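You operate a simulated robot arm through the tools that you are given. There is no shell and no other tool. Be economical: measure what you need, move in short steps, check, and stop when the job is done.

The job below is to be done with a simulated two-armed robot. You get a single attempt, and the scene is never put back.

JOB
Pick up the wide blue card with one hand, pass it to the other hand and put it on the top of the grey rag bin. Put the black bowl in the sink bowl. Put the silver bowl in the sink bowl. Do these in any order.

Only the result counts: the job must be done as asked and must still hold three seconds after the hand-in. Knocking over, shifting, dropping, spilling or breaking anything else fails it.

ROBOT AND FRAMES
Two 7-joint arms with two-finger parallel grippers on one trunk, on a base that drives. Base frame: it is fixed to the floor where the robot stands at the start and does not move with it; the origin is under the middle of the robot, x ahead of it, y to its left, z up; the surface under the hand at the start is at about z = 0.95. Units: m, rad, N and s.
The left shoulder is at the start at [-0.109, 0.119, 0.729], the right one opposite. With the tool pointing down near the work surface each hand reaches from about 0.1 to 0.46 m from the robot's upright axis, wherever it stands, measured 20 degrees to its own side. Places, roughly: black bowl [0, -2.75, 1]; silver bowl [0, -3, 1]; sink bowl inside [0.2, -3.3, 0.7]; top of the grey rag bin [0.4, 0.4, 0.3]. Payload 3.43 kg a hand.
The tool frame of a hand sits at the grasp point between the pads (the TCP): z along the fingers, y along the line on which they close. The tips reach 0.03 m beyond it. The gripper opens to 0.094 m. The fingers are 0.028 m wide and 0.01 m thick; the gripper's body (0.05 by 0.096 m) begins 0.055 m behind the TCP.
Orientation is that of the tool frame in the base frame, as [roll, pitch, yaw] about the fixed x, y, z axes, in that order (R = Rz(yaw) Ry(pitch) Rx(roll)). With the fingers straight down and closing along the base's y, the tool's x points along the base's -x, its y along +y and its z along -z.

CONTROLS
- The arms move only by the tool play_rows. It takes "left_moves", "right_moves" or both (then of equal length, played together; a hand with none holds still); each is a list of rows, each a list of 3 entries, a list of its own where there are three numbers: the shift along the tool's x, y, z in m, then the turn, a rotation vector about the tool's x, y, z in rad, then the opening, from 0 (shut) to 1 (fully open). In form: [[[x, y, z], [ax, ay, az], grip], ...]. A call has 1 to 20 rows; each row is the pose to reach, as a shift and turn from the pose commanded when the call began, along the tool's axes at that moment. Rows are played at 5 a second. More than 0.05 m and 0.15 rad between two rows, or a gripper value outside its range, and nothing of the call is played. Where a pose cannot be reached the arm comes as near as it can. A force on the tool above 40 N (or 10 N above the force at the start of the call, whichever is more), or a blocked arm, ends the call early, and 0.2 s more pass. Each finger travels about 0.153 m/s and halts on what it meets, pressing with about 29 N; the grip force reading is that of the motor and also rises with nothing between the fingers. The clock runs only during rows and for 0.2 s after the last one: add rows that repeat a pose to give the fingers time. The reply holds the time, the measured pose of the TCP, the force on the tool along the base axes, the opening and the grip force, in the units named above and with some noise, with the torque about the TCP (base axes, N m) and any sound that the robot's microphone picked up.
- Cameras (640 x 400 px; columns grow to the right, rows downward): "scene" is now at [0.0614, 0.0539, 1.4789]; the picture's right is [0.55, -0.84, 0.00], its down [-0.38, -0.25, -0.89] and it looks along [0.75, 0.49, -0.45] (base axes); focal length 214 px, centre (320, 200). "left" rides on the left gripper at [0.076, -0.014, -0.102] in its tool frame; the picture's right is [0.18, 0.98, 0.00], its down [-0.75, 0.14, -0.64] and it looks along [-0.63, 0.12, 0.77] (tool axes); focal length 243 px, centre (320, 200). "right" rides on the right gripper at [0.076, 0.014, -0.102] in its tool frame; the picture's right is [-0.18, 0.98, 0.00], its down [-0.75, -0.14, -0.64] and it looks along [-0.63, -0.12, 0.77] (tool axes); focal length 243 px, centre (320, 200). There is no depth. A picture from a camera that has moved, and an enlarged one, comes with that camera's place and axes in the base frame and with its lens. The place of the scene camera against the robot may be out by one fixed shift of up to 0.025 m in any direction.
- snapshot(camera): a new picture of that camera. It takes no simulated time.
- move_column(by): slides the trunk up (or, below 0, down) by that many m; the arms and the scene camera ride with it, the base frame stays. It gives what a move gives, with no picture.
- drive_base(legs): drives the robot by 1 to 6 legs, each [ahead, left, turn to the left] in m, m and rad, along the robot's own axes; the way and the turn of a leg run together, so that a leg with both is an arc; at most 1.5 m and 3.142 rad a leg. The arms and the cameras ride along, it lands a little off, and it stops where it bumps. It gives what a move gives.
- aim_head(pan, tilt): turns the head with the scene camera to pan (to the left, within 2.496 rad either way) and tilt (down, from -0.506 to 1.204), counted from straight ahead of the robot. It gives what a move gives.
- enlarge(camera, box): a new picture of the part [left, top, right, bottom] of that camera's present view, enlarged. It takes no simulated time.
- finish_job(): hands the job in; it is judged then, once.

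Work in short steps. Places have to be worked out from the pictures, the camera data and where the tool is seen: move nearer, look again, correct. Check each grasp and each placing, and mend what went wrong. You have 165 turns and 122 pictures in all, those below and enlarged ones among them. Open the grippers and draw the arms clear of the work before you hand the job in, unless the task says otherwise; then end with one line.

The tools are called after "Emit:" by a JSON object that holds its "name" and its "arguments". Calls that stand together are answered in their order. play_rows: Moves the arms, as the interface text tells. Its arguments: {"type":"object","properties":{"left_moves":{"type":"array"},"right_moves":{"type":"array"}},"required":[]} The other tools are called the same way: move_column (by) slides the trunk up or down; drive_base (legs) drives the base; aim_head (pan, tilt) turns the head that bears the scene camera; snapshot (camera) takes a picture; enlarge (camera, box) takes an enlarged picture of a part of a camera's view; finish_job () hands the job in.

At the start:

```text
t: 0.0
left_position: [0.2913, 0.3163, 1.0008]
left_tool_rot: [3.14, 0.0, 3.14]
left_ft_force: [-0.6, 0.3, 0.2]
left_moment: [-0.02, 0.0, 0.03]
left_finger_gap: 0.0939
left_grip_force: 0.1
right_position: [0.2966, 0.0222, 1.0]
right_tool_rot: [-3.14, 0.001, 3.141]
right_ft_force: [-0.4, -0.2, 0.2]
right_moment: [-0.04, -0.01, 0.01]
right_finger_gap: 0.094
right_grip_force: 0.1
trunk travel left (down, up): [-0.15, 0.185]
robot x, y, heading: [0.0009, 0.0002, 0.003]
head pan, tilt: [0.579, 0.466]
```

scene: 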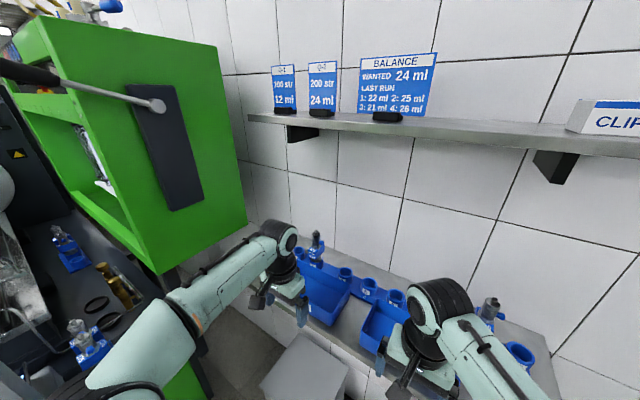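
right: 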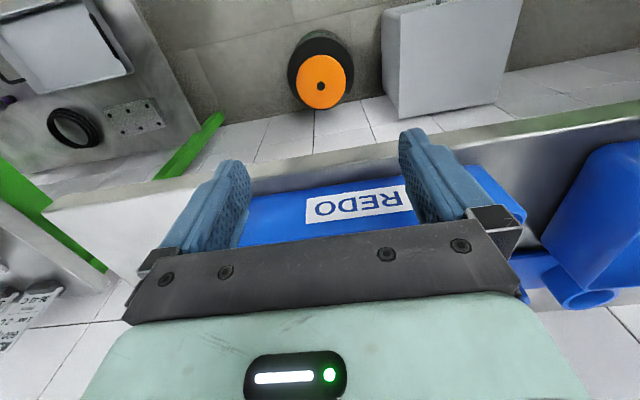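
left: 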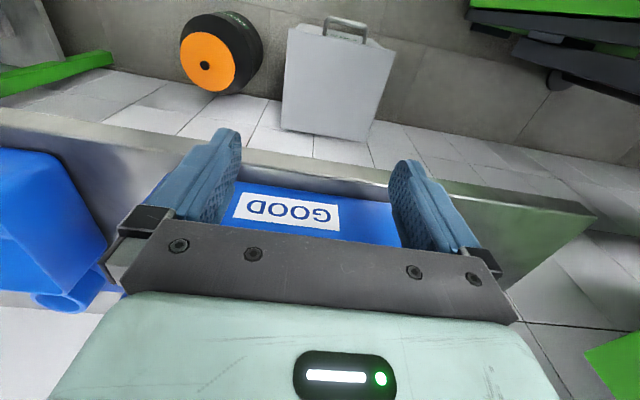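

The scene shows three blue cards on a wall shelf, with the wide "BALANCE" card on the right. I'll aim the head at it for another look.

Emit:
{"name": "aim_head", "arguments": {"pan": 0.3, "tilt": 0.3}}

Emit:
{"name": "snapshot", "arguments": {"camera": "scene"}}

```text
t: 0.8
left_position: [0.291, 0.3171, 0.9999]
left_tool_rot: [3.141, -0.002, 3.141]
left_ft_force: [0.5, -0.5, -0.7]
left_moment: [-0.01, -0.04, 0.02]
left_finger_gap: 0.0939
left_grip_force: 0.1
right_position: [0.2969, 0.0237, 1.0005]
right_tool_rot: [3.139, 0.0, 3.142]
right_ft_force: [-0.6, 0.8, 0.3]
right_moment: [0.03, 0.01, 0.02]
right_finger_gap: 0.0941
right_grip_force: 0.0
trunk travel left (down, up): [-0.15, 0.185]
robot x, y, heading: [0.0002, 0.0014, -0.002]
head pan, tilt: [0.3, 0.3]
```

```text
118 pictures are left
camera scene: at [0.0739, 0.0314, 1.4942], right [0.3, -0.96, 0.0], down [-0.28, -0.09, -0.96], along [0.91, 0.28, -0.3], focal length 214 px, centre (320, 200)
```

scene: 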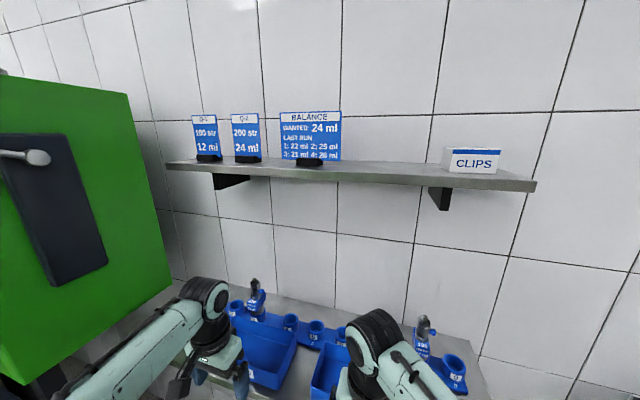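

I'll raise the trunk. That gives parallax on the shelf, and I need the height anyway.

Emit:
{"name": "move_column", "arguments": {"by": 0.18}}

Emit:
{"name": "snapshot", "arguments": {"camera": "scene"}}

```text
t: 2.8
left_position: [0.2901, 0.3169, 1.1801]
left_tool_rot: [-3.14, 0.0, -3.142]
left_ft_force: [0.1, 0.4, 0.6]
left_moment: [0.02, -0.02, -0.03]
left_finger_gap: 0.0942
left_grip_force: 0.0
right_position: [0.2967, 0.0238, 1.1789]
right_tool_rot: [3.141, 0.0, -3.141]
right_ft_force: [0.0, -0.4, 0.0]
right_moment: [-0.01, -0.04, -0.01]
right_finger_gap: 0.094
right_grip_force: 0.2
trunk travel left (down, up): [-0.33, 0.005]
robot x, y, heading: [0.0038, 0.0037, 0.0]
head pan, tilt: [0.3, 0.3]
```

```text
117 pictures are left
camera scene: at [0.0645, 0.0314, 1.6775], right [0.3, -0.96, 0.0], down [-0.28, -0.09, -0.96], along [0.91, 0.28, -0.3], focal length 214 px, centre (320, 200)
```

scene: 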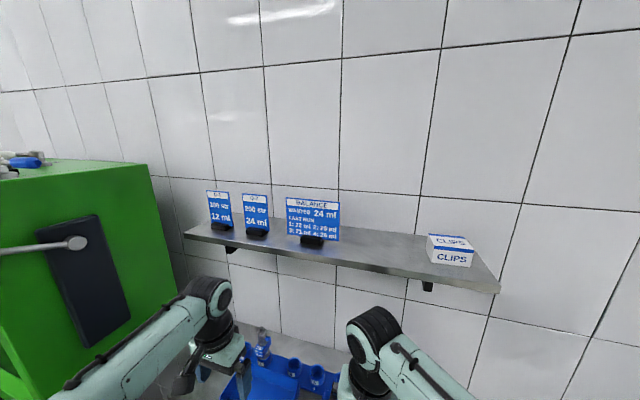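

From parallax, the card's foot is at about x 0.50, y 0.19, z 1.43. I'll enlarge the card and also look down at the bin and bench.

Emit:
{"name": "enlarge", "arguments": {"camera": "scene", "box": [180, 170, 380, 295]}}

Emit:
{"name": "aim_head", "arguments": {"pan": 0.5, "tilt": 1.1}}

Emit:
{"name": "snapshot", "arguments": {"camera": "scene"}}

Emit:
{"name": "snapshot", "arguments": {"camera": "left"}}

```text
3.20 times, centred on (280, 232) of scene
camera zoom: at [0.0645, 0.0314, 1.6775], right [0.3, -0.96, 0.0], down [-0.28, -0.09, -0.96], along [0.91, 0.28, -0.3], focal length 686 px, centre (448, 96)
```

zoom: 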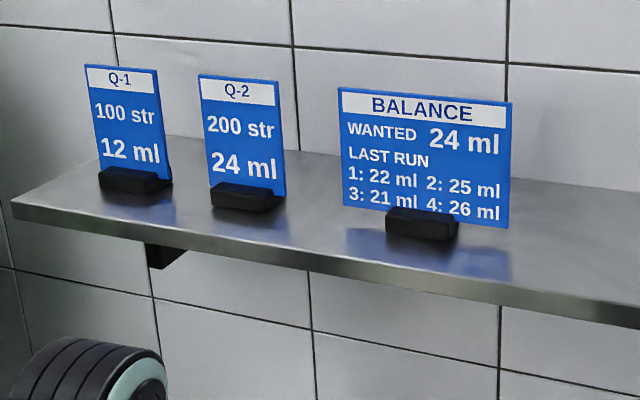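

```text
t: 3.9
left_position: [0.2899, 0.3162, 1.1789]
left_tool_rot: [3.14, 0.001, -3.141]
left_ft_force: [0.1, -0.6, 0.6]
left_moment: [0.01, -0.04, 0.04]
left_finger_gap: 0.0938
left_grip_force: 0.0
right_position: [0.2968, 0.0233, 1.1801]
right_tool_rot: [-3.141, -0.001, 3.141]
right_ft_force: [0.2, 0.4, -1.0]
right_moment: [0.01, 0.01, 0.0]
right_finger_gap: 0.0938
right_grip_force: 0.1
trunk travel left (down, up): [-0.33, 0.005]
robot x, y, heading: [0.0015, 0.005, 0.001]
head pan, tilt: [0.499, 1.1]
```

```text
115 pictures are left
camera scene: at [0.0316, 0.0339, 1.6115], right [0.48, -0.88, 0.0], down [-0.78, -0.43, -0.45], along [0.4, 0.22, -0.89], focal length 214 px, centre (320, 200)
```

scene: 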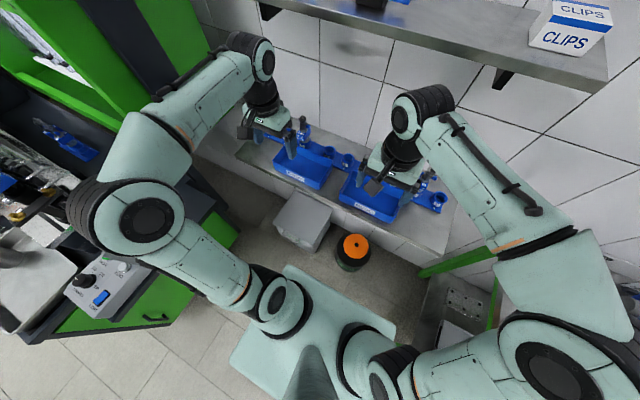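

```text
114 pictures are left
camera left: at [0.2144, 0.3007, 1.2846], right [-0.18, 0.98, 0.0], down [0.75, 0.14, 0.64], along [0.63, 0.12, -0.77], focal length 243 px, centre (320, 200)
```

left: 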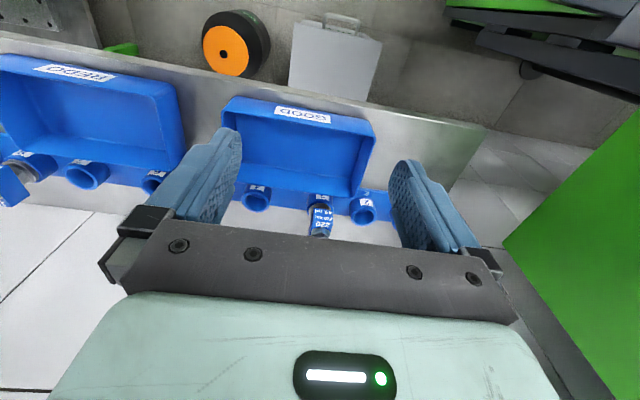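

The bin sits partly under the bench ledge. The card is in a black foot at about (0.495, 0.18), standing on the shelf from z 1.43 to a top edge at about 1.53. I plan to move right and turn left so the right hand can reach its right edge, so I'll look to the right first.

Emit:
{"name": "aim_head", "arguments": {"pan": -0.9, "tilt": 0.6}}

Emit:
{"name": "snapshot", "arguments": {"camera": "scene"}}

Emit:
{"name": "aim_head", "arguments": {"pan": -1.8, "tilt": 0.6}}

Emit:
{"name": "snapshot", "arguments": {"camera": "scene"}}

Emit:
{"name": "aim_head", "arguments": {"pan": 1.4, "tilt": 0.6}}

Emit:
{"name": "snapshot", "arguments": {"camera": "scene"}}

```text
t: 5.5
left_position: [0.2913, 0.3152, 1.1795]
left_tool_rot: [-3.141, 0.0, 3.14]
left_ft_force: [-0.1, 0.3, -0.9]
left_moment: [0.01, -0.02, 0.0]
left_finger_gap: 0.0943
left_grip_force: 0.0
right_position: [0.2974, 0.0228, 1.1803]
right_tool_rot: [-3.141, 0.001, 3.141]
right_ft_force: [0.6, -0.4, 0.1]
right_moment: [0.0, -0.03, 0.01]
right_finger_gap: 0.0937
right_grip_force: 0.0
trunk travel left (down, up): [-0.33, 0.005]
robot x, y, heading: [-0.0003, 0.0002, -0.003]
head pan, tilt: [-0.901, 0.6]
```

```text
113 pictures are left
camera scene: at [0.0312, -0.0655, 1.6501], right [-0.78, -0.62, 0.0], down [-0.35, 0.44, -0.82], along [0.51, -0.65, -0.57], focal length 214 px, centre (320, 200)
```

scene: 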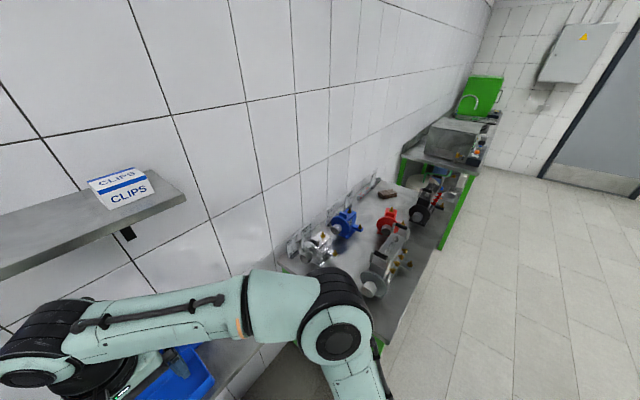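

```text
t: 6.7
left_position: [0.2902, 0.3167, 1.1798]
left_tool_rot: [3.141, 0.0, -3.141]
left_ft_force: [-0.3, -0.1, -0.2]
left_moment: [0.01, -0.05, -0.02]
left_finger_gap: 0.0939
left_grip_force: 0.1
right_position: [0.2972, 0.0229, 1.1803]
right_tool_rot: [-3.141, 0.0, 3.141]
right_ft_force: [-0.1, 0.6, -0.7]
right_moment: [0.01, -0.02, -0.02]
right_finger_gap: 0.0938
right_grip_force: 0.0
trunk travel left (down, up): [-0.33, 0.005]
robot x, y, heading: [-0.0023, -0.0, 0.002]
head pan, tilt: [-1.799, 0.6]
```

```text
112 pictures are left
camera scene: at [-0.0437, -0.0824, 1.6501], right [-0.97, 0.23, 0.0], down [0.13, 0.55, -0.83], along [-0.19, -0.8, -0.56], focal length 214 px, centre (320, 200)
```

scene: 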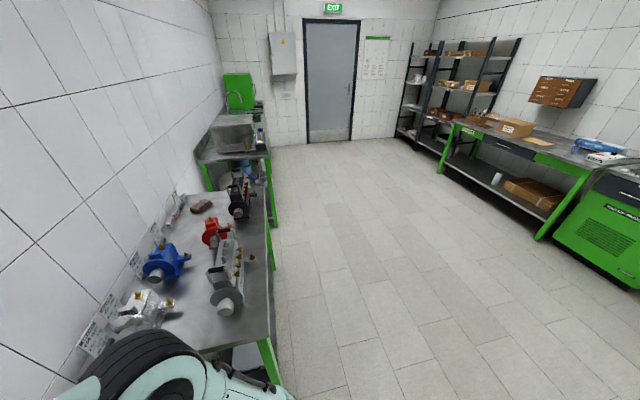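

```text
t: 9.4
left_position: [0.2906, 0.3172, 1.1796]
left_tool_rot: [-3.141, 0.001, 3.141]
left_ft_force: [-0.5, -0.7, 0.3]
left_moment: [0.02, 0.01, -0.05]
left_finger_gap: 0.0939
left_grip_force: 0.0
right_position: [0.2974, 0.0239, 1.1807]
right_tool_rot: [-3.141, -0.001, -3.142]
right_ft_force: [-0.2, -1.2, -0.1]
right_moment: [0.02, -0.01, -0.01]
right_finger_gap: 0.0939
right_grip_force: 0.1
trunk travel left (down, up): [-0.33, 0.005]
robot x, y, heading: [0.0014, -0.0042, -0.004]
head pan, tilt: [1.4, 0.6]
```

```text
111 pictures are left
camera scene: at [-0.0087, 0.0908, 1.6501], right [0.99, -0.17, 0.0], down [-0.1, -0.56, -0.83], along [0.14, 0.81, -0.56], focal length 214 px, centre (320, 200)
```

scene: 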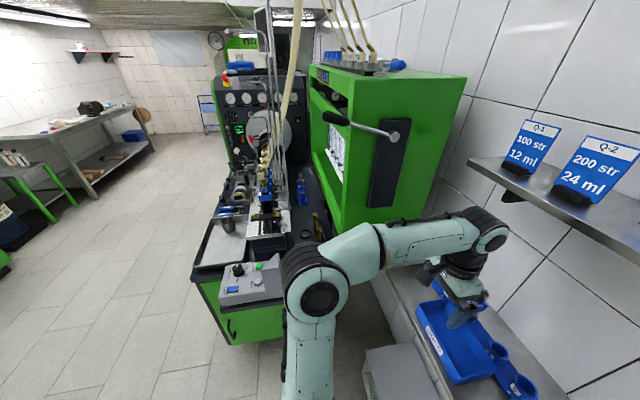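

A workbench starts to the right at about y -0.4, so the space there is tight. I'll look straight down to see the base footprint against the ledge, reel and bin.

Emit:
{"name": "aim_head", "arguments": {"pan": 0.0, "tilt": 1.2}}

Emit:
{"name": "snapshot", "arguments": {"camera": "scene"}}

Emit:
{"name": "snapshot", "arguments": {"camera": "right"}}

```text
t: 10.9
left_position: [0.2913, 0.3152, 1.1795]
left_tool_rot: [-3.141, -0.001, -3.141]
left_ft_force: [0.4, 0.4, 0.5]
left_moment: [-0.01, 0.02, 0.04]
left_finger_gap: 0.0942
left_grip_force: 0.1
right_position: [0.2959, 0.0223, 1.1791]
right_tool_rot: [3.141, -0.001, 3.142]
right_ft_force: [0.2, 0.3, 0.0]
right_moment: [-0.01, 0.01, -0.04]
right_finger_gap: 0.0942
right_grip_force: 0.0
trunk travel left (down, up): [-0.33, 0.005]
robot x, y, heading: [-0.0018, 0.0034, 0.004]
head pan, tilt: [0.0, 1.201]
```

```text
110 pictures are left
camera scene: at [0.0321, 0.0038, 1.6055], right [0.0, -1.0, 0.0], down [-0.93, 0.0, -0.36], along [0.36, 0.0, -0.93], focal length 214 px, centre (320, 200)
```

scene: 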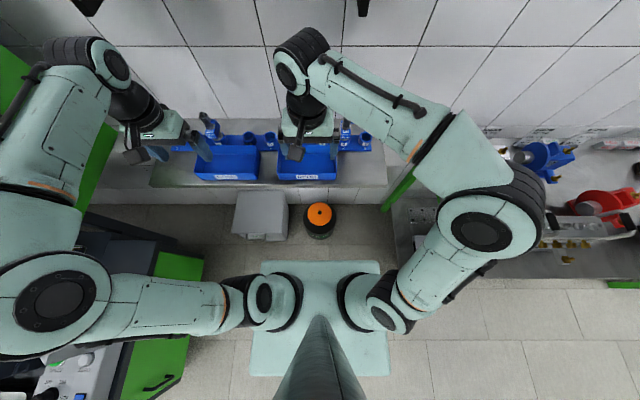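

```text
109 pictures are left
camera right: at [0.2208, 0.0368, 1.2822], right [0.18, 0.98, 0.0], down [0.75, -0.14, 0.64], along [0.63, -0.12, -0.77], focal length 243 px, centre (320, 200)
```

right: 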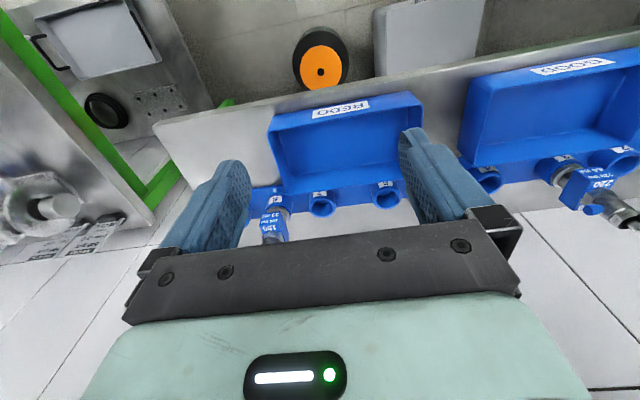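

The base plate front is at about x 0.15 and the ledge edge at about 0.32. I'll test the right arm's reach well clear of the shelf, raising the hand while turning the fingers to point left and slightly down, closing roughly along x.

Emit:
{"name": "play_rows", "arguments": {"right_moves": [[[0.004, -0.006, -0.022], [-0.057, -0.085, -0.087], 1], [[0.008, -0.012, -0.045], [-0.114, -0.171, -0.173], 1], [[0.012, -0.018, -0.067], [-0.171, -0.256, -0.26], 1], [[0.016, -0.023, -0.09], [-0.229, -0.341, -0.346], 1], [[0.02, -0.029, -0.112], [-0.286, -0.427, -0.433], 1], [[0.024, -0.035, -0.135], [-0.343, -0.512, -0.519], 1], [[0.028, -0.041, -0.157], [-0.4, -0.597, -0.606], 1], [[0.032, -0.047, -0.18], [-0.457, -0.683, -0.692], 1], [[0.036, -0.053, -0.202], [-0.515, -0.768, -0.779], 1], [[0.04, -0.058, -0.225], [-0.572, -0.853, -0.865], 1], [[0.043, -0.064, -0.247], [-0.629, -0.939, -0.952], 1], [[0.047, -0.07, -0.27], [-0.686, -1.024, -1.038], 1], [[0.047, -0.07, -0.27], [-0.686, -1.024, -1.038], 1]]}}

Emit:
{"name": "aim_head", "arguments": {"pan": 0.2, "tilt": 0.4}}

Emit:
{"name": "snapshot", "arguments": {"camera": "scene"}}

Emit:
{"name": "snapshot", "arguments": {"camera": "right"}}

```text
t: 13.7
left_position: [0.2908, 0.3147, 1.1799]
left_tool_rot: [-3.141, -0.001, -3.141]
left_ft_force: [0.2, 0.8, 0.1]
left_moment: [0.01, -0.01, -0.01]
left_finger_gap: 0.094
left_grip_force: 0.1
right_position: [0.2506, -0.0457, 1.4504]
right_tool_rot: [-3.136, 1.169, -1.954]
right_ft_force: [0.7, -0.7, 0.1]
right_moment: [0.0, 0.01, -0.01]
right_finger_gap: 0.0939
right_grip_force: 0.0
trunk travel left (down, up): [-0.33, 0.005]
robot x, y, heading: [0.0008, 0.0031, 0.002]
head pan, tilt: [0.0, 1.201]
```

```text
t: 14.8
left_position: [0.2909, 0.3169, 1.1803]
left_tool_rot: [-3.141, 0.0, 3.141]
left_ft_force: [0.7, 0.2, 0.9]
left_moment: [0.04, -0.03, 0.01]
left_finger_gap: 0.0939
left_grip_force: 0.0
right_position: [0.2516, -0.0475, 1.4514]
right_tool_rot: [3.141, 1.171, -1.959]
right_ft_force: [-0.6, -0.4, -0.4]
right_moment: [-0.01, 0.0, -0.04]
right_finger_gap: 0.094
right_grip_force: 0.0
trunk travel left (down, up): [-0.33, 0.005]
robot x, y, heading: [-0.0018, -0.0008, -0.001]
head pan, tilt: [0.201, 0.4]
```

```text
108 pictures are left
camera scene: at [0.067, 0.0221, 1.6682], right [0.2, -0.98, 0.0], down [-0.38, -0.08, -0.92], along [0.9, 0.18, -0.39], focal length 214 px, centre (320, 200)
```

scene: 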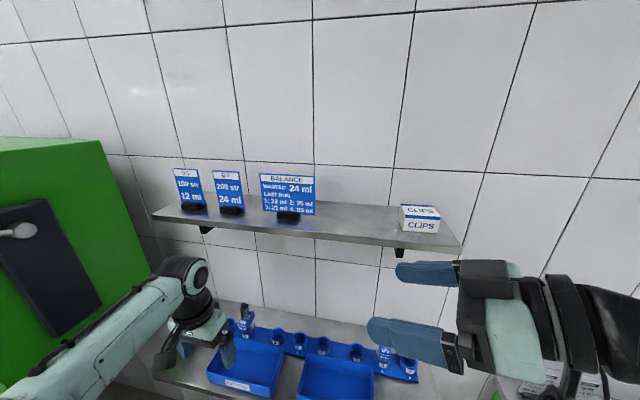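

```text
107 pictures are left
camera right: at [0.1913, -0.1571, 1.4203], right [-0.88, 0.44, 0.17], down [0.02, -0.33, 0.94], along [0.47, 0.84, 0.28], focal length 243 px, centre (320, 200)
```

right: 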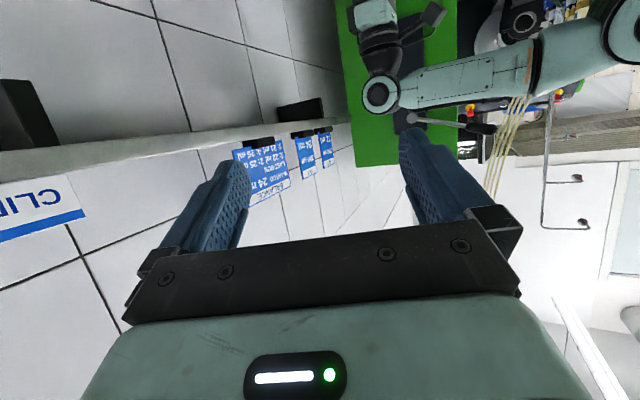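

The orientation is reached easily. I'll enlarge the right camera's view of the card to triangulate it from hand kinematics.

Emit:
{"name": "enlarge", "arguments": {"camera": "right", "box": [220, 110, 380, 210]}}

Emit:
{"name": "play_rows", "arguments": {"right_moves": [[[-0.05, 0, 0], [0, 0, 0], 1], [[-0.08, 0, 0], [0, 0, 0], 1], [[-0.08, 0, 0], [0, 0, 0], 1]]}}

Emit:
{"name": "enlarge", "arguments": {"camera": "right", "box": [200, 90, 400, 215]}}

```text
4.00 times, centred on (300, 160) of right
camera zoom: at [0.1913, -0.1571, 1.4203], right [-0.88, 0.44, 0.17], down [0.02, -0.33, 0.94], along [0.47, 0.84, 0.28], focal length 970 px, centre (400, 360)
```

zoom: 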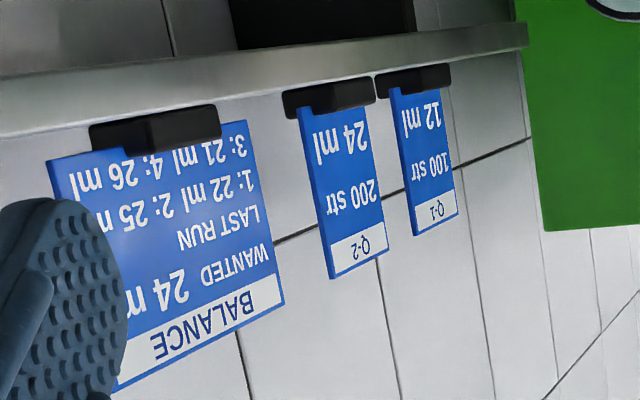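

```text
t: 15.6
left_position: [0.2902, 0.3166, 1.1794]
left_tool_rot: [-3.141, 0.0, 3.14]
left_ft_force: [-0.2, 0.6, -0.5]
left_moment: [0.0, -0.05, -0.01]
left_finger_gap: 0.0937
left_grip_force: 0.0
right_position: [0.2611, -0.0186, 1.5248]
right_tool_rot: [3.141, 1.169, -1.96]
right_ft_force: [-0.1, -0.1, 0.9]
right_moment: [-0.02, 0.01, -0.01]
right_finger_gap: 0.094
right_grip_force: 0.1
trunk travel left (down, up): [-0.33, 0.005]
robot x, y, heading: [-0.0015, -0.002, 0.005]
head pan, tilt: [0.201, 0.4]
```

```text
3.20 times, centred on (300, 152) of right
camera zoom: at [0.2018, -0.1295, 1.494], right [-0.88, 0.44, 0.17], down [0.02, -0.33, 0.94], along [0.47, 0.84, 0.28], focal length 776 px, centre (384, 352)
```

zoom: 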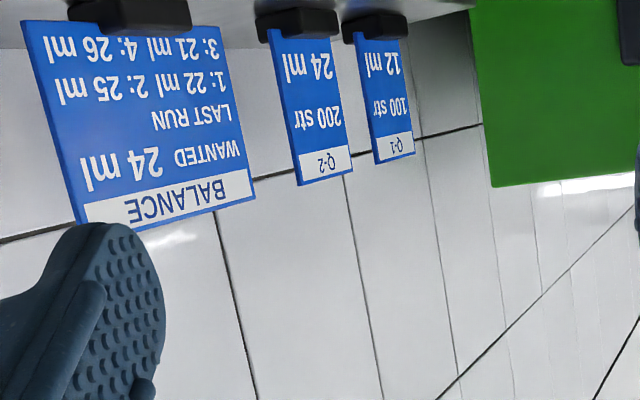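

Triangulation gives the card plane at x≈0.482, y from 0.123 to 0.249, z from 1.429 to 1.523. I'll yaw the right hand parallel to the card plane and pull the left hand back, so it clears the shelf when I drive ahead.

Emit:
{"name": "play_rows", "arguments": {"right_moves": [[[0, 0, 0], [-0.12, 0, -0.051], 1], [[0, 0, 0], [-0.24, 0, -0.101], 1], [[0, 0, 0], [-0.359, 0, -0.152], 1], [[0, 0, 0], [-0.359, 0, -0.152], 1]], "left_moves": [[[0.04, 0, 0], [0, 0, 0], 1], [[0.08, 0, 0], [0, 0, 0], 1], [[0.12, 0, 0], [0, 0, 0], 1], [[0.12, 0, 0], [0, 0, 0], 1]]}}

Emit:
{"name": "drive_base", "arguments": {"legs": [[0.08, 0, 0]]}}

Emit:
{"name": "snapshot", "arguments": {"camera": "scene"}}

Emit:
{"name": "snapshot", "arguments": {"camera": "right"}}

```text
t: 16.6
left_position: [0.1714, 0.3166, 1.1799]
left_tool_rot: [-3.141, -0.001, 3.141]
left_ft_force: [0.7, 0.4, -0.4]
left_moment: [0.01, -0.02, 0.03]
left_finger_gap: 0.0942
left_grip_force: 0.1
right_position: [0.262, -0.0176, 1.5242]
right_tool_rot: [-3.141, 1.17, -1.566]
right_ft_force: [-0.3, -0.3, 0.5]
right_moment: [0.0, 0.01, -0.01]
right_finger_gap: 0.0942
right_grip_force: 0.1
trunk travel left (down, up): [-0.33, 0.005]
robot x, y, heading: [0.0008, 0.0028, 0.001]
head pan, tilt: [0.201, 0.4]
```

```text
t: 17.7
left_position: [0.1986, 0.3179, 1.181]
left_tool_rot: [-3.141, 0.0, 3.141]
left_ft_force: [-0.6, 0.6, 0.3]
left_moment: [-0.02, -0.02, -0.02]
left_finger_gap: 0.0937
left_grip_force: 0.0
right_position: [0.2879, -0.0182, 1.5228]
right_tool_rot: [-3.141, 1.17, -1.567]
right_ft_force: [0.6, -0.2, -0.4]
right_moment: [0.01, -0.01, -0.01]
right_finger_gap: 0.094
right_grip_force: 0.0
trunk travel left (down, up): [-0.33, 0.005]
robot x, y, heading: [0.0288, -0.0006, 0.0]
head pan, tilt: [0.201, 0.4]
```

```text
104 pictures are left
camera scene: at [0.0936, 0.0223, 1.6685], right [0.2, -0.98, 0.0], down [-0.38, -0.08, -0.92], along [0.9, 0.18, -0.39], focal length 214 px, centre (320, 200)
```

scene: 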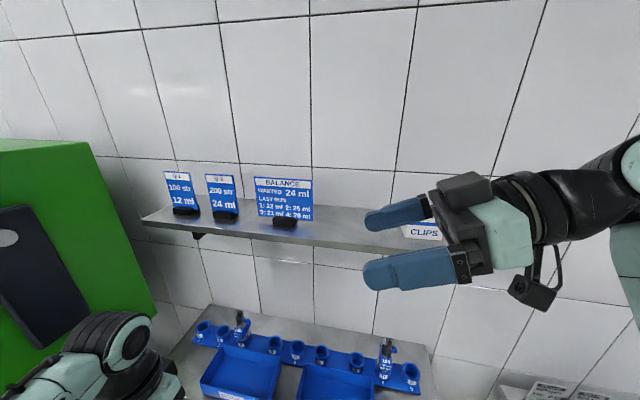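

```text
103 pictures are left
camera right: at [0.2744, -0.1429, 1.4937], right [-0.98, 0.07, 0.17], down [0.14, -0.3, 0.94], along [0.12, 0.95, 0.28], focal length 243 px, centre (320, 200)
```

right: 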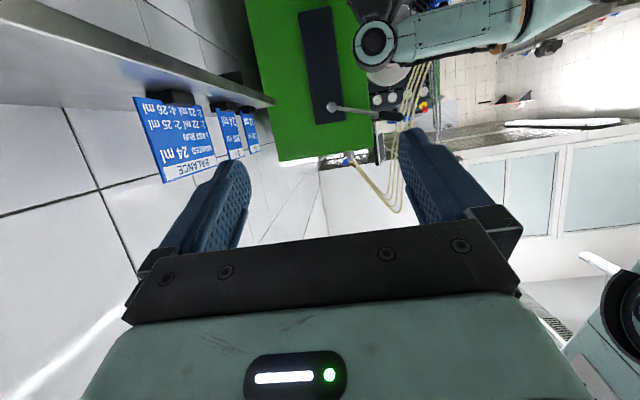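

The base stopped against something at x≈0.03, so I'll work from here. I'll take the right hand above card height and then partway forward to check the reach.

Emit:
{"name": "play_rows", "arguments": {"right_moves": [[[-0.032, 0, 0.041], [0, 0, 0], 1], [[-0.064, 0, 0.082], [0, 0, 0], 1], [[-0.095, 0, 0.122], [0, 0, 0], 1], [[-0.095, -0.05, 0.122], [0, 0, 0], 1], [[-0.095, -0.09, 0.122], [0, 0, 0], 1], [[-0.095, -0.09, 0.122], [0, 0, 0], 1]]}}

Emit:
{"name": "snapshot", "arguments": {"camera": "right"}}

Emit:
{"name": "snapshot", "arguments": {"camera": "scene"}}

```text
refused: row 1 steps farther than a row can; nothing moved
```

```text
102 pictures are left
camera right: at [0.2744, -0.1429, 1.4937], right [-0.98, 0.07, 0.17], down [0.14, -0.3, 0.94], along [0.12, 0.95, 0.28], focal length 243 px, centre (320, 200)
```

right: 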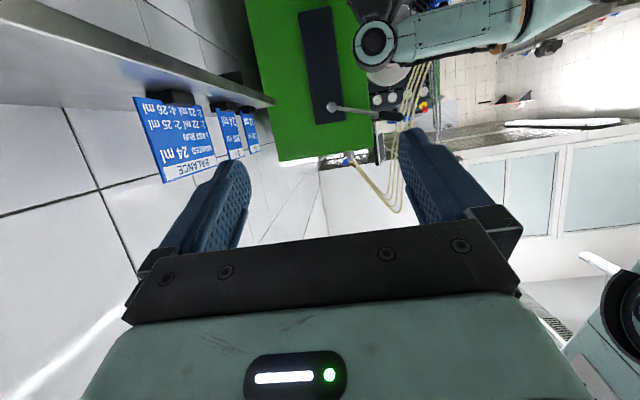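

```text
101 pictures are left
camera scene: at [0.0936, 0.0223, 1.6685], right [0.2, -0.98, 0.0], down [-0.38, -0.08, -0.92], along [0.9, 0.18, -0.39], focal length 214 px, centre (320, 200)
```

scene: 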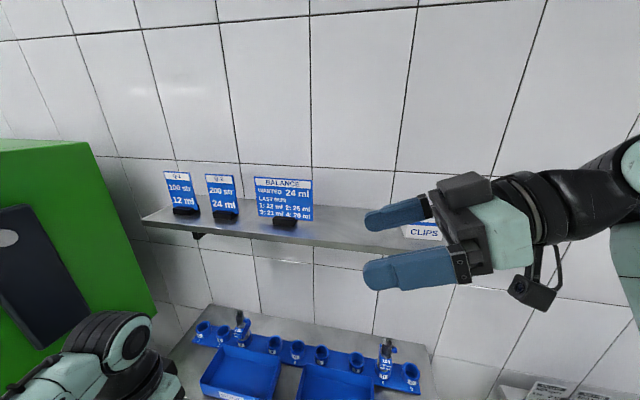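

A row step was too long, so I'll repeat the move with finer steps.

Emit:
{"name": "play_rows", "arguments": {"right_moves": [[[-0.024, 0, 0.03], [0, 0, 0], 1], [[-0.048, 0, 0.06], [0, 0, 0], 1], [[-0.072, 0, 0.091], [0, 0, 0], 1], [[-0.095, 0, 0.122], [0, 0, 0], 1], [[-0.095, -0.045, 0.122], [0, 0, 0], 1], [[-0.095, -0.09, 0.122], [0, 0, 0], 1], [[-0.095, -0.09, 0.122], [0, 0, 0], 1]]}}

Emit:
{"name": "snapshot", "arguments": {"camera": "right"}}

Emit:
{"name": "snapshot", "arguments": {"camera": "scene"}}

```text
t: 19.3
left_position: [0.2002, 0.3177, 1.1802]
left_tool_rot: [3.14, -0.001, 3.14]
left_ft_force: [-0.2, 0.1, -0.7]
left_moment: [-0.04, -0.04, 0.04]
left_finger_gap: 0.0938
left_grip_force: 0.1
right_position: [0.3031, 0.1219, 1.5133]
right_tool_rot: [3.141, 1.17, -1.57]
right_ft_force: [1.4, 0.6, -0.4]
right_moment: [-0.02, 0.01, 0.01]
right_finger_gap: 0.0942
right_grip_force: 0.1
right hand out of reach, approached as far as the arm can: row 1, 2, 3, 4, 5, 6, 7
trunk travel left (down, up): [-0.33, 0.005]
robot x, y, heading: [0.0248, -0.0024, -0.004]
head pan, tilt: [0.201, 0.4]
```

```text
100 pictures are left
camera right: at [0.2891, -0.0035, 1.4825], right [-0.98, 0.07, 0.17], down [0.14, -0.3, 0.94], along [0.12, 0.95, 0.28], focal length 243 px, centre (320, 200)
```

right: 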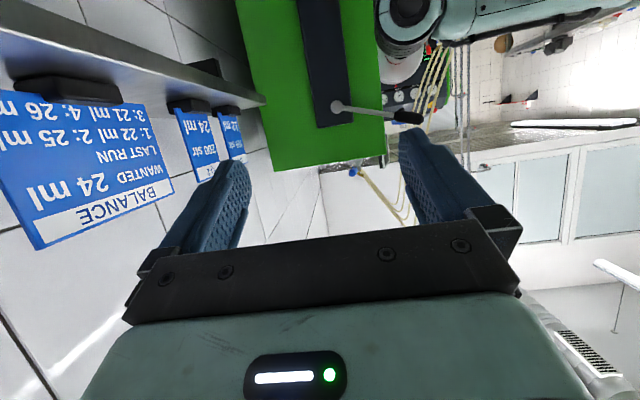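

```text
99 pictures are left
camera scene: at [0.0942, 0.0223, 1.6683], right [0.2, -0.98, 0.0], down [-0.38, -0.08, -0.92], along [0.9, 0.18, -0.39], focal length 214 px, centre (320, 200)
```

scene: 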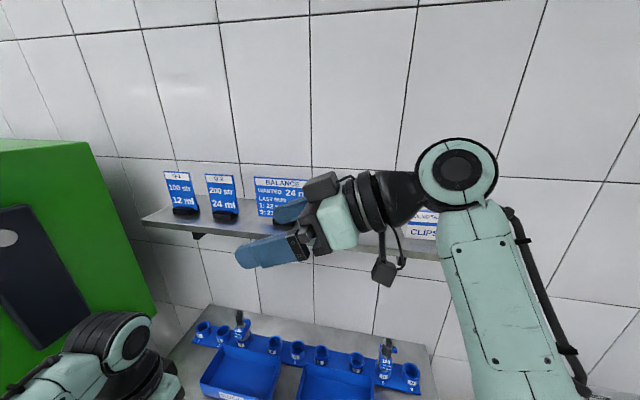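

The arm is at its reach limit. I need to know what the base bumped, so I'll look down.

Emit:
{"name": "aim_head", "arguments": {"pan": 0.3, "tilt": 1.2}}

Emit:
{"name": "snapshot", "arguments": {"camera": "scene"}}

Emit:
{"name": "snapshot", "arguments": {"camera": "left"}}

```text
t: 20.4
left_position: [0.2012, 0.3178, 1.1792]
left_tool_rot: [3.141, 0.0, -3.141]
left_ft_force: [-0.3, 0.0, -1.1]
left_moment: [0.0, -0.02, 0.0]
left_finger_gap: 0.0939
left_grip_force: 0.2
right_position: [0.3028, 0.1212, 1.5132]
right_tool_rot: [-3.141, 1.17, -1.571]
right_ft_force: [-0.1, -0.5, 0.7]
right_moment: [0.0, 0.0, -0.01]
right_finger_gap: 0.094
right_grip_force: 0.1
trunk travel left (down, up): [-0.33, 0.005]
robot x, y, heading: [0.0285, 0.002, 0.001]
head pan, tilt: [0.3, 1.201]
```

```text
98 pictures are left
camera scene: at [0.0572, 0.0202, 1.6055], right [0.3, -0.96, 0.0], down [-0.89, -0.28, -0.36], along [0.35, 0.11, -0.93], focal length 214 px, centre (320, 200)
```

scene: 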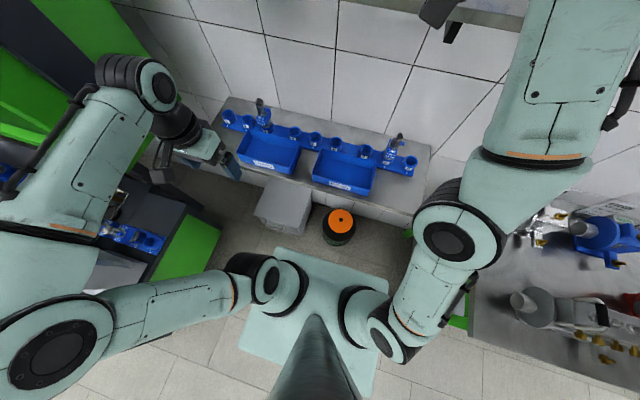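

```text
97 pictures are left
camera left: at [0.1235, 0.3018, 1.2845], right [-0.18, 0.98, 0.0], down [0.75, 0.14, 0.64], along [0.63, 0.12, -0.77], focal length 243 px, centre (320, 200)
```

left: 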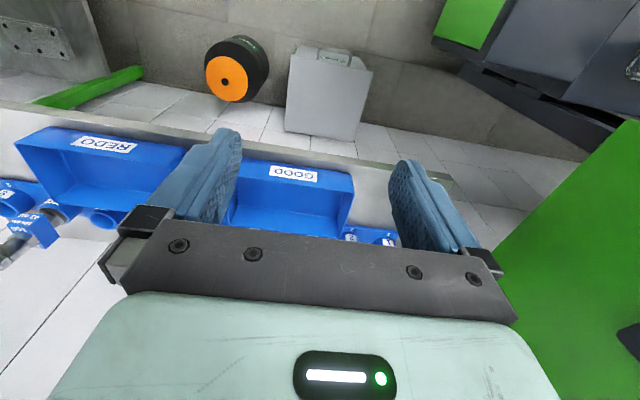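

The base may be against the bin or the bench leg, so I'll leave it there. A flatter hand direction would reach, but the camera then has to be on top, so I'll back the hand into free space and start rolling it over.

Emit:
{"name": "play_rows", "arguments": {"right_moves": [[[0.03, 0.03, 0], [0, 0, 0], 1], [[0.06, 0.06, 0], [0, 0, 0], 1], [[0.09, 0.09, 0], [0, 0, 0], 1], [[0.09, 0.09, 0], [0, 0, 0], 1]]}}

```text
t: 21.4
left_position: [0.2007, 0.3184, 1.1803]
left_tool_rot: [-3.141, 0.0, -3.14]
left_ft_force: [-1.5, -0.4, -0.5]
left_moment: [0.0, 0.03, 0.04]
left_finger_gap: 0.0938
left_grip_force: 0.1
right_position: [0.2135, 0.0886, 1.4333]
right_tool_rot: [3.14, 1.169, -1.574]
right_ft_force: [0.6, 0.5, 0.6]
right_moment: [-0.01, 0.0, 0.02]
right_finger_gap: 0.0938
right_grip_force: 0.0
trunk travel left (down, up): [-0.33, 0.005]
robot x, y, heading: [0.0294, 0.0002, 0.001]
head pan, tilt: [0.3, 1.201]
```

The commanded pose follows the reached one. Now I'll roll about the tool's z axis by +1.57, bringing the camera toward the robot side.

Emit:
{"name": "play_rows", "arguments": {"right_moves": [[[0, 0, 0], [0, 0, 0.143], 1], [[0, 0, 0], [0, 0, 0.286], 1], [[0, 0, 0], [0, 0, 0.429], 1], [[0, 0, 0], [0, 0, 0.572], 1], [[0, 0, 0], [0, 0, 0.715], 1], [[0, 0, 0], [0, 0, 0.858], 1], [[0, 0, 0], [0, 0, 1.0], 1], [[0, 0, 0], [0, 0, 1.143], 1], [[0, 0, 0], [0, 0, 1.286], 1], [[0, 0, 0], [0, 0, 1.43], 1], [[0, 0, 0], [0, 0, 1.571], 1], [[0, 0, 0], [0, 0, 1.571], 1]]}}

Emit:
{"name": "play_rows", "arguments": {"right_moves": [[[0, 0, 0], [0, 0, 0.143], 1], [[0, 0, 0], [0, 0, 0.286], 1], [[0, 0, 0], [0, 0, 0.429], 1], [[0, 0, 0], [0, 0, 0.572], 1], [[0, 0, 0], [0, 0, 0.715], 1], [[0, 0, 0], [0, 0, 0.858], 1], [[0, 0, 0], [0, 0, 1.0], 1], [[0, 0, 0], [0, 0, 1.143], 1], [[0, 0, 0], [0, 0, 1.286], 1], [[0, 0, 0], [0, 0, 1.43], 1], [[0, 0, 0], [0, 0, 1.571], 1], [[0, 0, 0], [0, 0, 1.571], 1]]}}

```text
t: 24.0
left_position: [0.1989, 0.317, 1.1803]
left_tool_rot: [3.141, -0.001, 3.141]
left_ft_force: [-0.5, -0.4, 0.5]
left_moment: [0.02, 0.02, 0.0]
left_finger_gap: 0.0941
left_grip_force: 0.1
right_position: [0.215, 0.0885, 1.436]
right_tool_rot: [1.973, -0.002, -3.14]
right_ft_force: [0.5, 0.0, 0.2]
right_moment: [0.01, 0.0, 0.05]
right_finger_gap: 0.0941
right_grip_force: 0.0
trunk travel left (down, up): [-0.33, 0.005]
robot x, y, heading: [0.0258, -0.0008, 0.001]
head pan, tilt: [0.3, 1.201]
```

```text
t: 26.6
left_position: [0.2007, 0.3172, 1.1795]
left_tool_rot: [3.14, -0.001, 3.141]
left_ft_force: [0.4, 0.7, 0.2]
left_moment: [0.0, 0.0, 0.01]
left_finger_gap: 0.0938
left_grip_force: 0.1
right_position: [0.2163, 0.0891, 1.4358]
right_tool_rot: [-3.137, -1.169, 1.566]
right_ft_force: [0.4, 0.4, -0.2]
right_moment: [-0.03, 0.01, 0.03]
right_finger_gap: 0.0939
right_grip_force: 0.0
trunk travel left (down, up): [-0.33, 0.005]
robot x, y, heading: [0.0271, 0.0018, 0.002]
head pan, tilt: [0.3, 1.201]
```

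The roll worked, so the camera is now on top. Next I'll flatten the tilt to about 8° and yaw about 22° toward the wall to bring the card within reach.

Emit:
{"name": "play_rows", "arguments": {"right_moves": [[[0, 0, 0], [-0.0925, 0.0655, 0.025], 1], [[0, 0, 0], [-0.185, 0.131, 0.05], 1], [[0, 0, 0], [-0.2775, 0.1965, 0.075], 1], [[0, 0, 0], [-0.37, 0.262, 0.1], 1], [[0, 0, 0], [-0.37, 0.262, 0.1], 1]]}}

Emit:
{"name": "snapshot", "arguments": {"camera": "right"}}

```text
t: 27.8
left_position: [0.2002, 0.3178, 1.1798]
left_tool_rot: [-3.141, -0.001, 3.14]
left_ft_force: [-0.5, -0.6, -0.1]
left_moment: [-0.05, 0.02, -0.03]
left_finger_gap: 0.0941
left_grip_force: 0.1
right_position: [0.2148, 0.0882, 1.435]
right_tool_rot: [3.134, -1.434, 1.194]
right_ft_force: [-0.2, 0.4, -0.7]
right_moment: [0.0, 0.0, 0.01]
right_finger_gap: 0.0941
right_grip_force: 0.0
trunk travel left (down, up): [-0.33, 0.005]
robot x, y, heading: [0.0288, -0.0014, 0.005]
head pan, tilt: [0.3, 1.201]
```

```text
96 pictures are left
camera right: at [0.1948, -0.0026, 1.5247], right [0.9, -0.39, -0.18], down [-0.41, -0.63, -0.66], along [0.14, 0.67, -0.73], focal length 243 px, centre (320, 200)
```

right: 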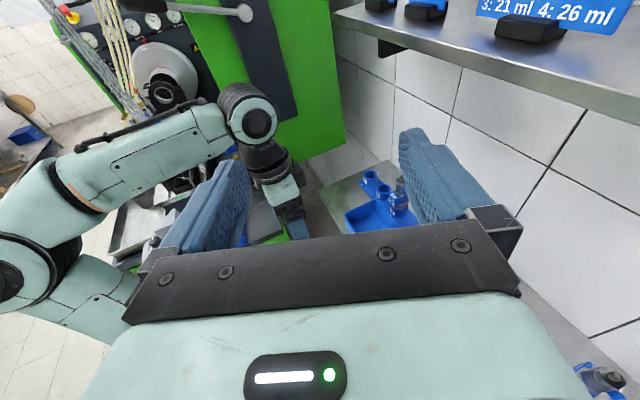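

The orientation is right. Now I'll go to a standoff just right of the card's edge at card height.

Emit:
{"name": "play_rows", "arguments": {"right_moves": [[[0.023, 0.031, -0.0045], [0, 0, 0], 1], [[0.046, 0.062, -0.009], [0, 0, 0], 1], [[0.069, 0.093, -0.0135], [0, 0, 0], 1], [[0.072, 0.127, 0.005], [0, 0, 0], 1], [[0.074, 0.161, 0.024], [0, 0, 0], 1], [[0.077, 0.195, 0.043], [0, 0, 0], 1], [[0.079, 0.228, 0.062], [0, 0, 0], 1], [[0.079, 0.228, 0.062], [0, 0, 0], 1]]}}

Emit:
{"name": "snapshot", "arguments": {"camera": "right"}}

Emit:
{"name": "aim_head", "arguments": {"pan": 0.1, "tilt": 0.4}}

Emit:
{"name": "snapshot", "arguments": {"camera": "scene"}}

```text
t: 29.6
left_position: [0.1984, 0.3165, 1.1788]
left_tool_rot: [3.141, 0.001, -3.141]
left_ft_force: [-0.2, -0.1, -0.3]
left_moment: [-0.04, -0.02, 0.0]
left_finger_gap: 0.094
left_grip_force: 0.1
right_position: [0.4548, 0.0687, 1.5028]
right_tool_rot: [3.124, -1.434, 1.206]
right_ft_force: [-0.2, -0.9, -0.6]
right_moment: [-0.01, 0.02, -0.04]
right_finger_gap: 0.0938
right_grip_force: 0.0
trunk travel left (down, up): [-0.33, 0.005]
robot x, y, heading: [0.026, -0.001, -0.004]
head pan, tilt: [0.3, 1.201]
```

```text
95 pictures are left
camera right: at [0.4343, -0.0212, 1.5928], right [0.9, -0.39, -0.18], down [-0.4, -0.63, -0.66], along [0.14, 0.67, -0.73], focal length 243 px, centre (320, 200)
```

right: 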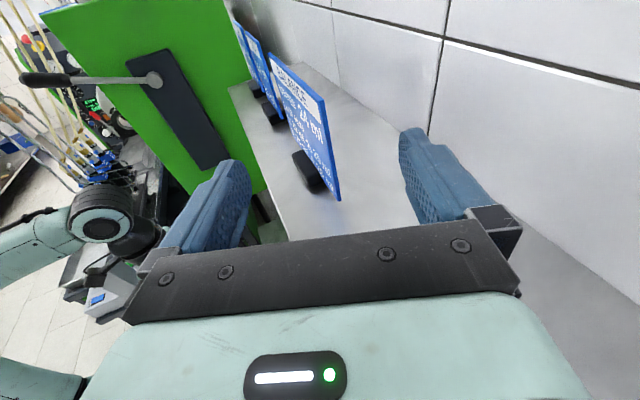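

```text
t: 30.8
left_position: [0.1993, 0.3181, 1.1795]
left_tool_rot: [-3.141, 0.001, 3.141]
left_ft_force: [-0.9, 0.4, 0.1]
left_moment: [-0.03, 0.02, -0.01]
left_finger_gap: 0.0941
left_grip_force: 0.0
right_position: [0.4548, 0.069, 1.5029]
right_tool_rot: [3.13, -1.433, 1.2]
right_ft_force: [0.2, -0.1, -0.3]
right_moment: [0.03, 0.01, 0.01]
right_finger_gap: 0.0939
right_grip_force: 0.1
trunk travel left (down, up): [-0.33, 0.005]
robot x, y, heading: [0.0272, -0.0037, 0.001]
head pan, tilt: [0.099, 0.4]
```

```text
94 pictures are left
camera scene: at [0.0959, 0.0129, 1.6682], right [0.1, -0.99, 0.0], down [-0.39, -0.04, -0.92], along [0.92, 0.09, -0.39], focal length 214 px, centre (320, 200)
```

scene: 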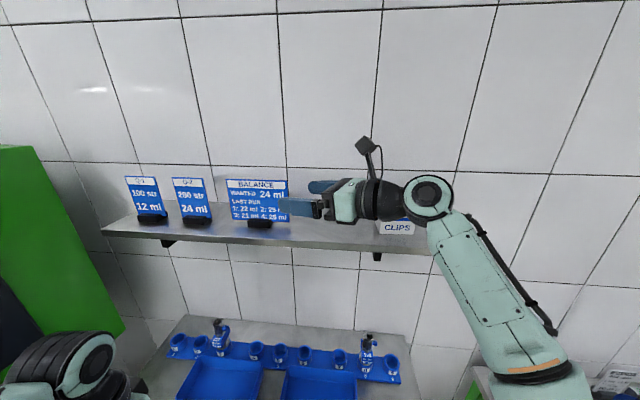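

The card edge is centred between the open fingers. I'll advance 0.065 m along the fingers and look before closing.

Emit:
{"name": "play_rows", "arguments": {"right_moves": [[[0, 0, 0.022], [0, 0, 0], 1], [[0, 0, 0.044], [0, 0, 0], 1], [[0, 0, 0.065], [0, 0, 0], 1], [[0, 0, 0.065], [0, 0, 0], 1]]}}

Emit:
{"name": "snapshot", "arguments": {"camera": "right"}}

Emit:
{"name": "enlarge", "arguments": {"camera": "scene", "box": [200, 130, 460, 280]}}

```text
t: 31.8
left_position: [0.1998, 0.3161, 1.1801]
left_tool_rot: [3.141, -0.001, 3.14]
left_ft_force: [0.2, 0.2, -0.3]
left_moment: [-0.01, -0.01, 0.01]
left_finger_gap: 0.094
left_grip_force: 0.0
right_position: [0.4757, 0.1315, 1.4941]
right_tool_rot: [3.13, -1.435, 1.196]
right_ft_force: [-0.3, 0.1, -0.3]
right_moment: [0.0, 0.0, -0.01]
right_finger_gap: 0.0941
right_grip_force: 0.1
right hand out of reach, approached as far as the arm can: row 3
trunk travel left (down, up): [-0.33, 0.005]
robot x, y, heading: [0.0242, -0.0005, 0.003]
head pan, tilt: [0.099, 0.4]
```

```text
93 pictures are left
camera right: at [0.4561, 0.0395, 1.5834], right [0.9, -0.39, -0.18], down [-0.41, -0.63, -0.66], along [0.14, 0.67, -0.73], focal length 243 px, centre (320, 200)
```

right: 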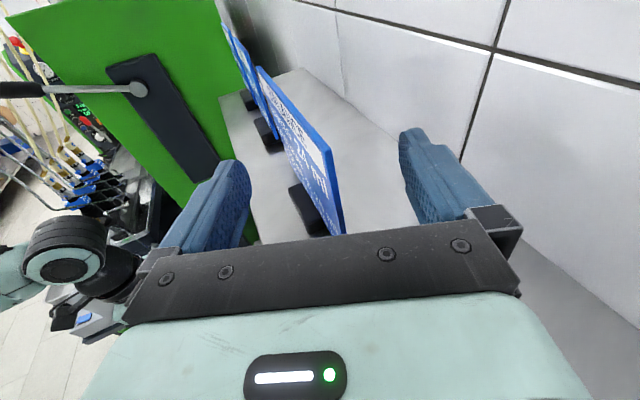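

```text
2.46 times, centred on (330, 205) of scene
camera zoom: at [0.0959, 0.0126, 1.6683], right [0.1, -0.99, 0.0], down [-0.39, -0.04, -0.92], along [0.92, 0.09, -0.39], focal length 528 px, centre (295, 188)
```

zoom: 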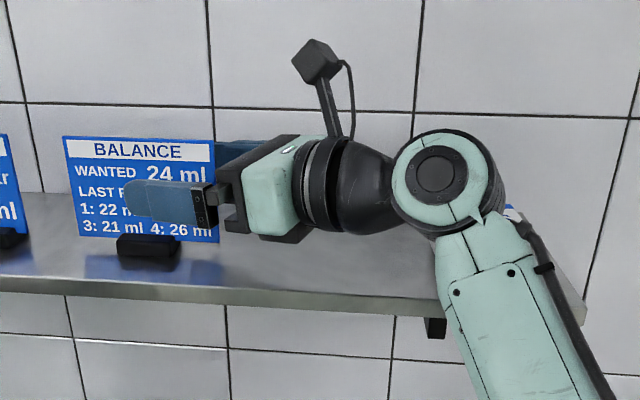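

The pads overlap the card's right side, above the foot. I'll close gradually.

Emit:
{"name": "play_rows", "arguments": {"right_moves": [[[0, 0, 0], [0, 0, 0], 0.8], [[0, 0, 0], [0, 0, 0], 0.6], [[0, 0, 0], [0, 0, 0], 0.45], [[0, 0, 0], [0, 0, 0], 0.35], [[0, 0, 0], [0, 0, 0], 0.25], [[0, 0, 0], [0, 0, 0], 0.15], [[0, 0, 0], [0, 0, 0], 0.05], [[0, 0, 0], [0, 0, 0], 0], [[0, 0, 0], [0, 0, 0], 0]]}}

Emit:
{"name": "snapshot", "arguments": {"camera": "right"}}

Emit:
{"name": "enlarge", "arguments": {"camera": "scene", "box": [200, 130, 460, 280]}}

```text
t: 33.8
left_position: [0.199, 0.3173, 1.1809]
left_tool_rot: [-3.141, 0.001, 3.14]
left_ft_force: [-0.2, -0.8, 0.5]
left_moment: [-0.01, 0.02, 0.0]
left_finger_gap: 0.094
left_grip_force: 0.1
right_position: [0.4762, 0.1295, 1.4938]
right_tool_rot: [3.129, -1.435, 1.202]
right_ft_force: [0.0, -0.3, -0.1]
right_moment: [0.04, -0.01, -0.01]
right_finger_gap: 0.0077
right_grip_force: 28.5
trunk travel left (down, up): [-0.33, 0.005]
robot x, y, heading: [0.0267, 0.001, 0.001]
head pan, tilt: [0.099, 0.4]
```

```text
91 pictures are left
camera right: at [0.4559, 0.0396, 1.5835], right [0.9, -0.39, -0.18], down [-0.41, -0.63, -0.66], along [0.14, 0.67, -0.73], focal length 243 px, centre (320, 200)
```

right: 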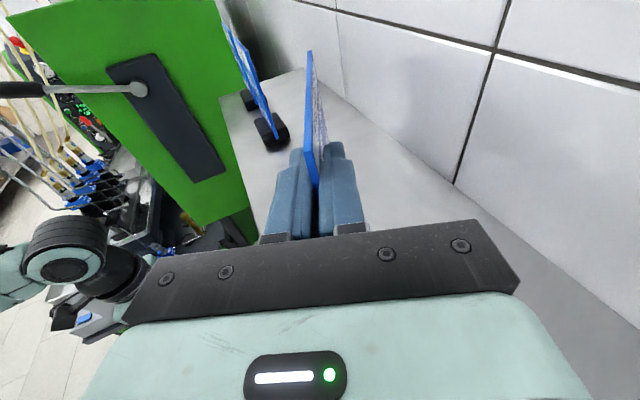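

```text
2.46 times, centred on (330, 205) of scene
camera zoom: at [0.0959, 0.0128, 1.6683], right [0.1, -0.99, 0.0], down [-0.39, -0.04, -0.92], along [0.92, 0.09, -0.39], focal length 528 px, centre (295, 188)
```

zoom: 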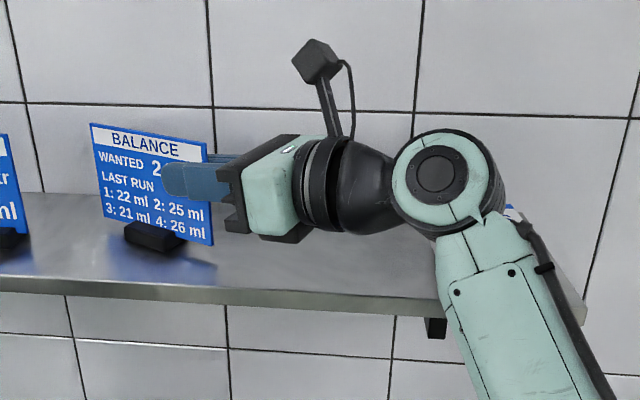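

The card is gripped, with a 7.7 mm gap. I'll lift slightly while pulling it back toward the robot.

Emit:
{"name": "play_rows", "arguments": {"right_moves": [[[0.01, -0.008, -0.004], [0, 0, 0], 0], [[0.018, -0.028, -0.0137], [0, 0, 0], 0], [[0.018, -0.06, -0.03], [0, 0, 0], 0], [[0.014, -0.1, -0.052], [0, 0, 0], 0], [[0.01, -0.14, -0.075], [0, 0, 0], 0], [[0.006, -0.178, -0.1], [0, 0, 0], 0], [[0.006, -0.178, -0.1], [0, 0, 0], 0]]}}

Emit:
{"name": "snapshot", "arguments": {"camera": "scene"}}

```text
t: 35.4
left_position: [0.2006, 0.3171, 1.1797]
left_tool_rot: [3.141, -0.001, -3.141]
left_ft_force: [0.5, 0.7, 0.5]
left_moment: [-0.01, 0.03, 0.04]
left_finger_gap: 0.0939
left_grip_force: 0.0
right_position: [0.2765, 0.1063, 1.5177]
right_tool_rot: [3.135, -1.433, 1.194]
right_ft_force: [-0.8, 0.1, 0.0]
right_moment: [-0.02, 0.02, 0.0]
right_finger_gap: 0.0073
right_grip_force: 28.9
right hand out of reach, approached as far as the arm can: row 1
trunk travel left (down, up): [-0.33, 0.005]
robot x, y, heading: [0.0264, 0.0005, -0.002]
head pan, tilt: [0.099, 0.4]
```

```text
89 pictures are left
camera scene: at [0.097, 0.0135, 1.6683], right [0.1, -0.99, 0.0], down [-0.39, -0.04, -0.92], along [0.92, 0.09, -0.39], focal length 214 px, centre (320, 200)
```

scene: 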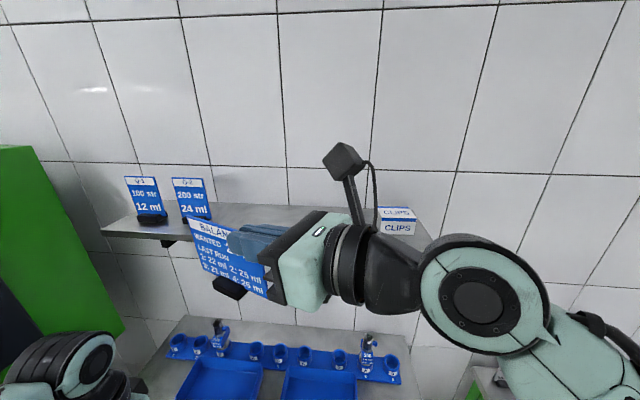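

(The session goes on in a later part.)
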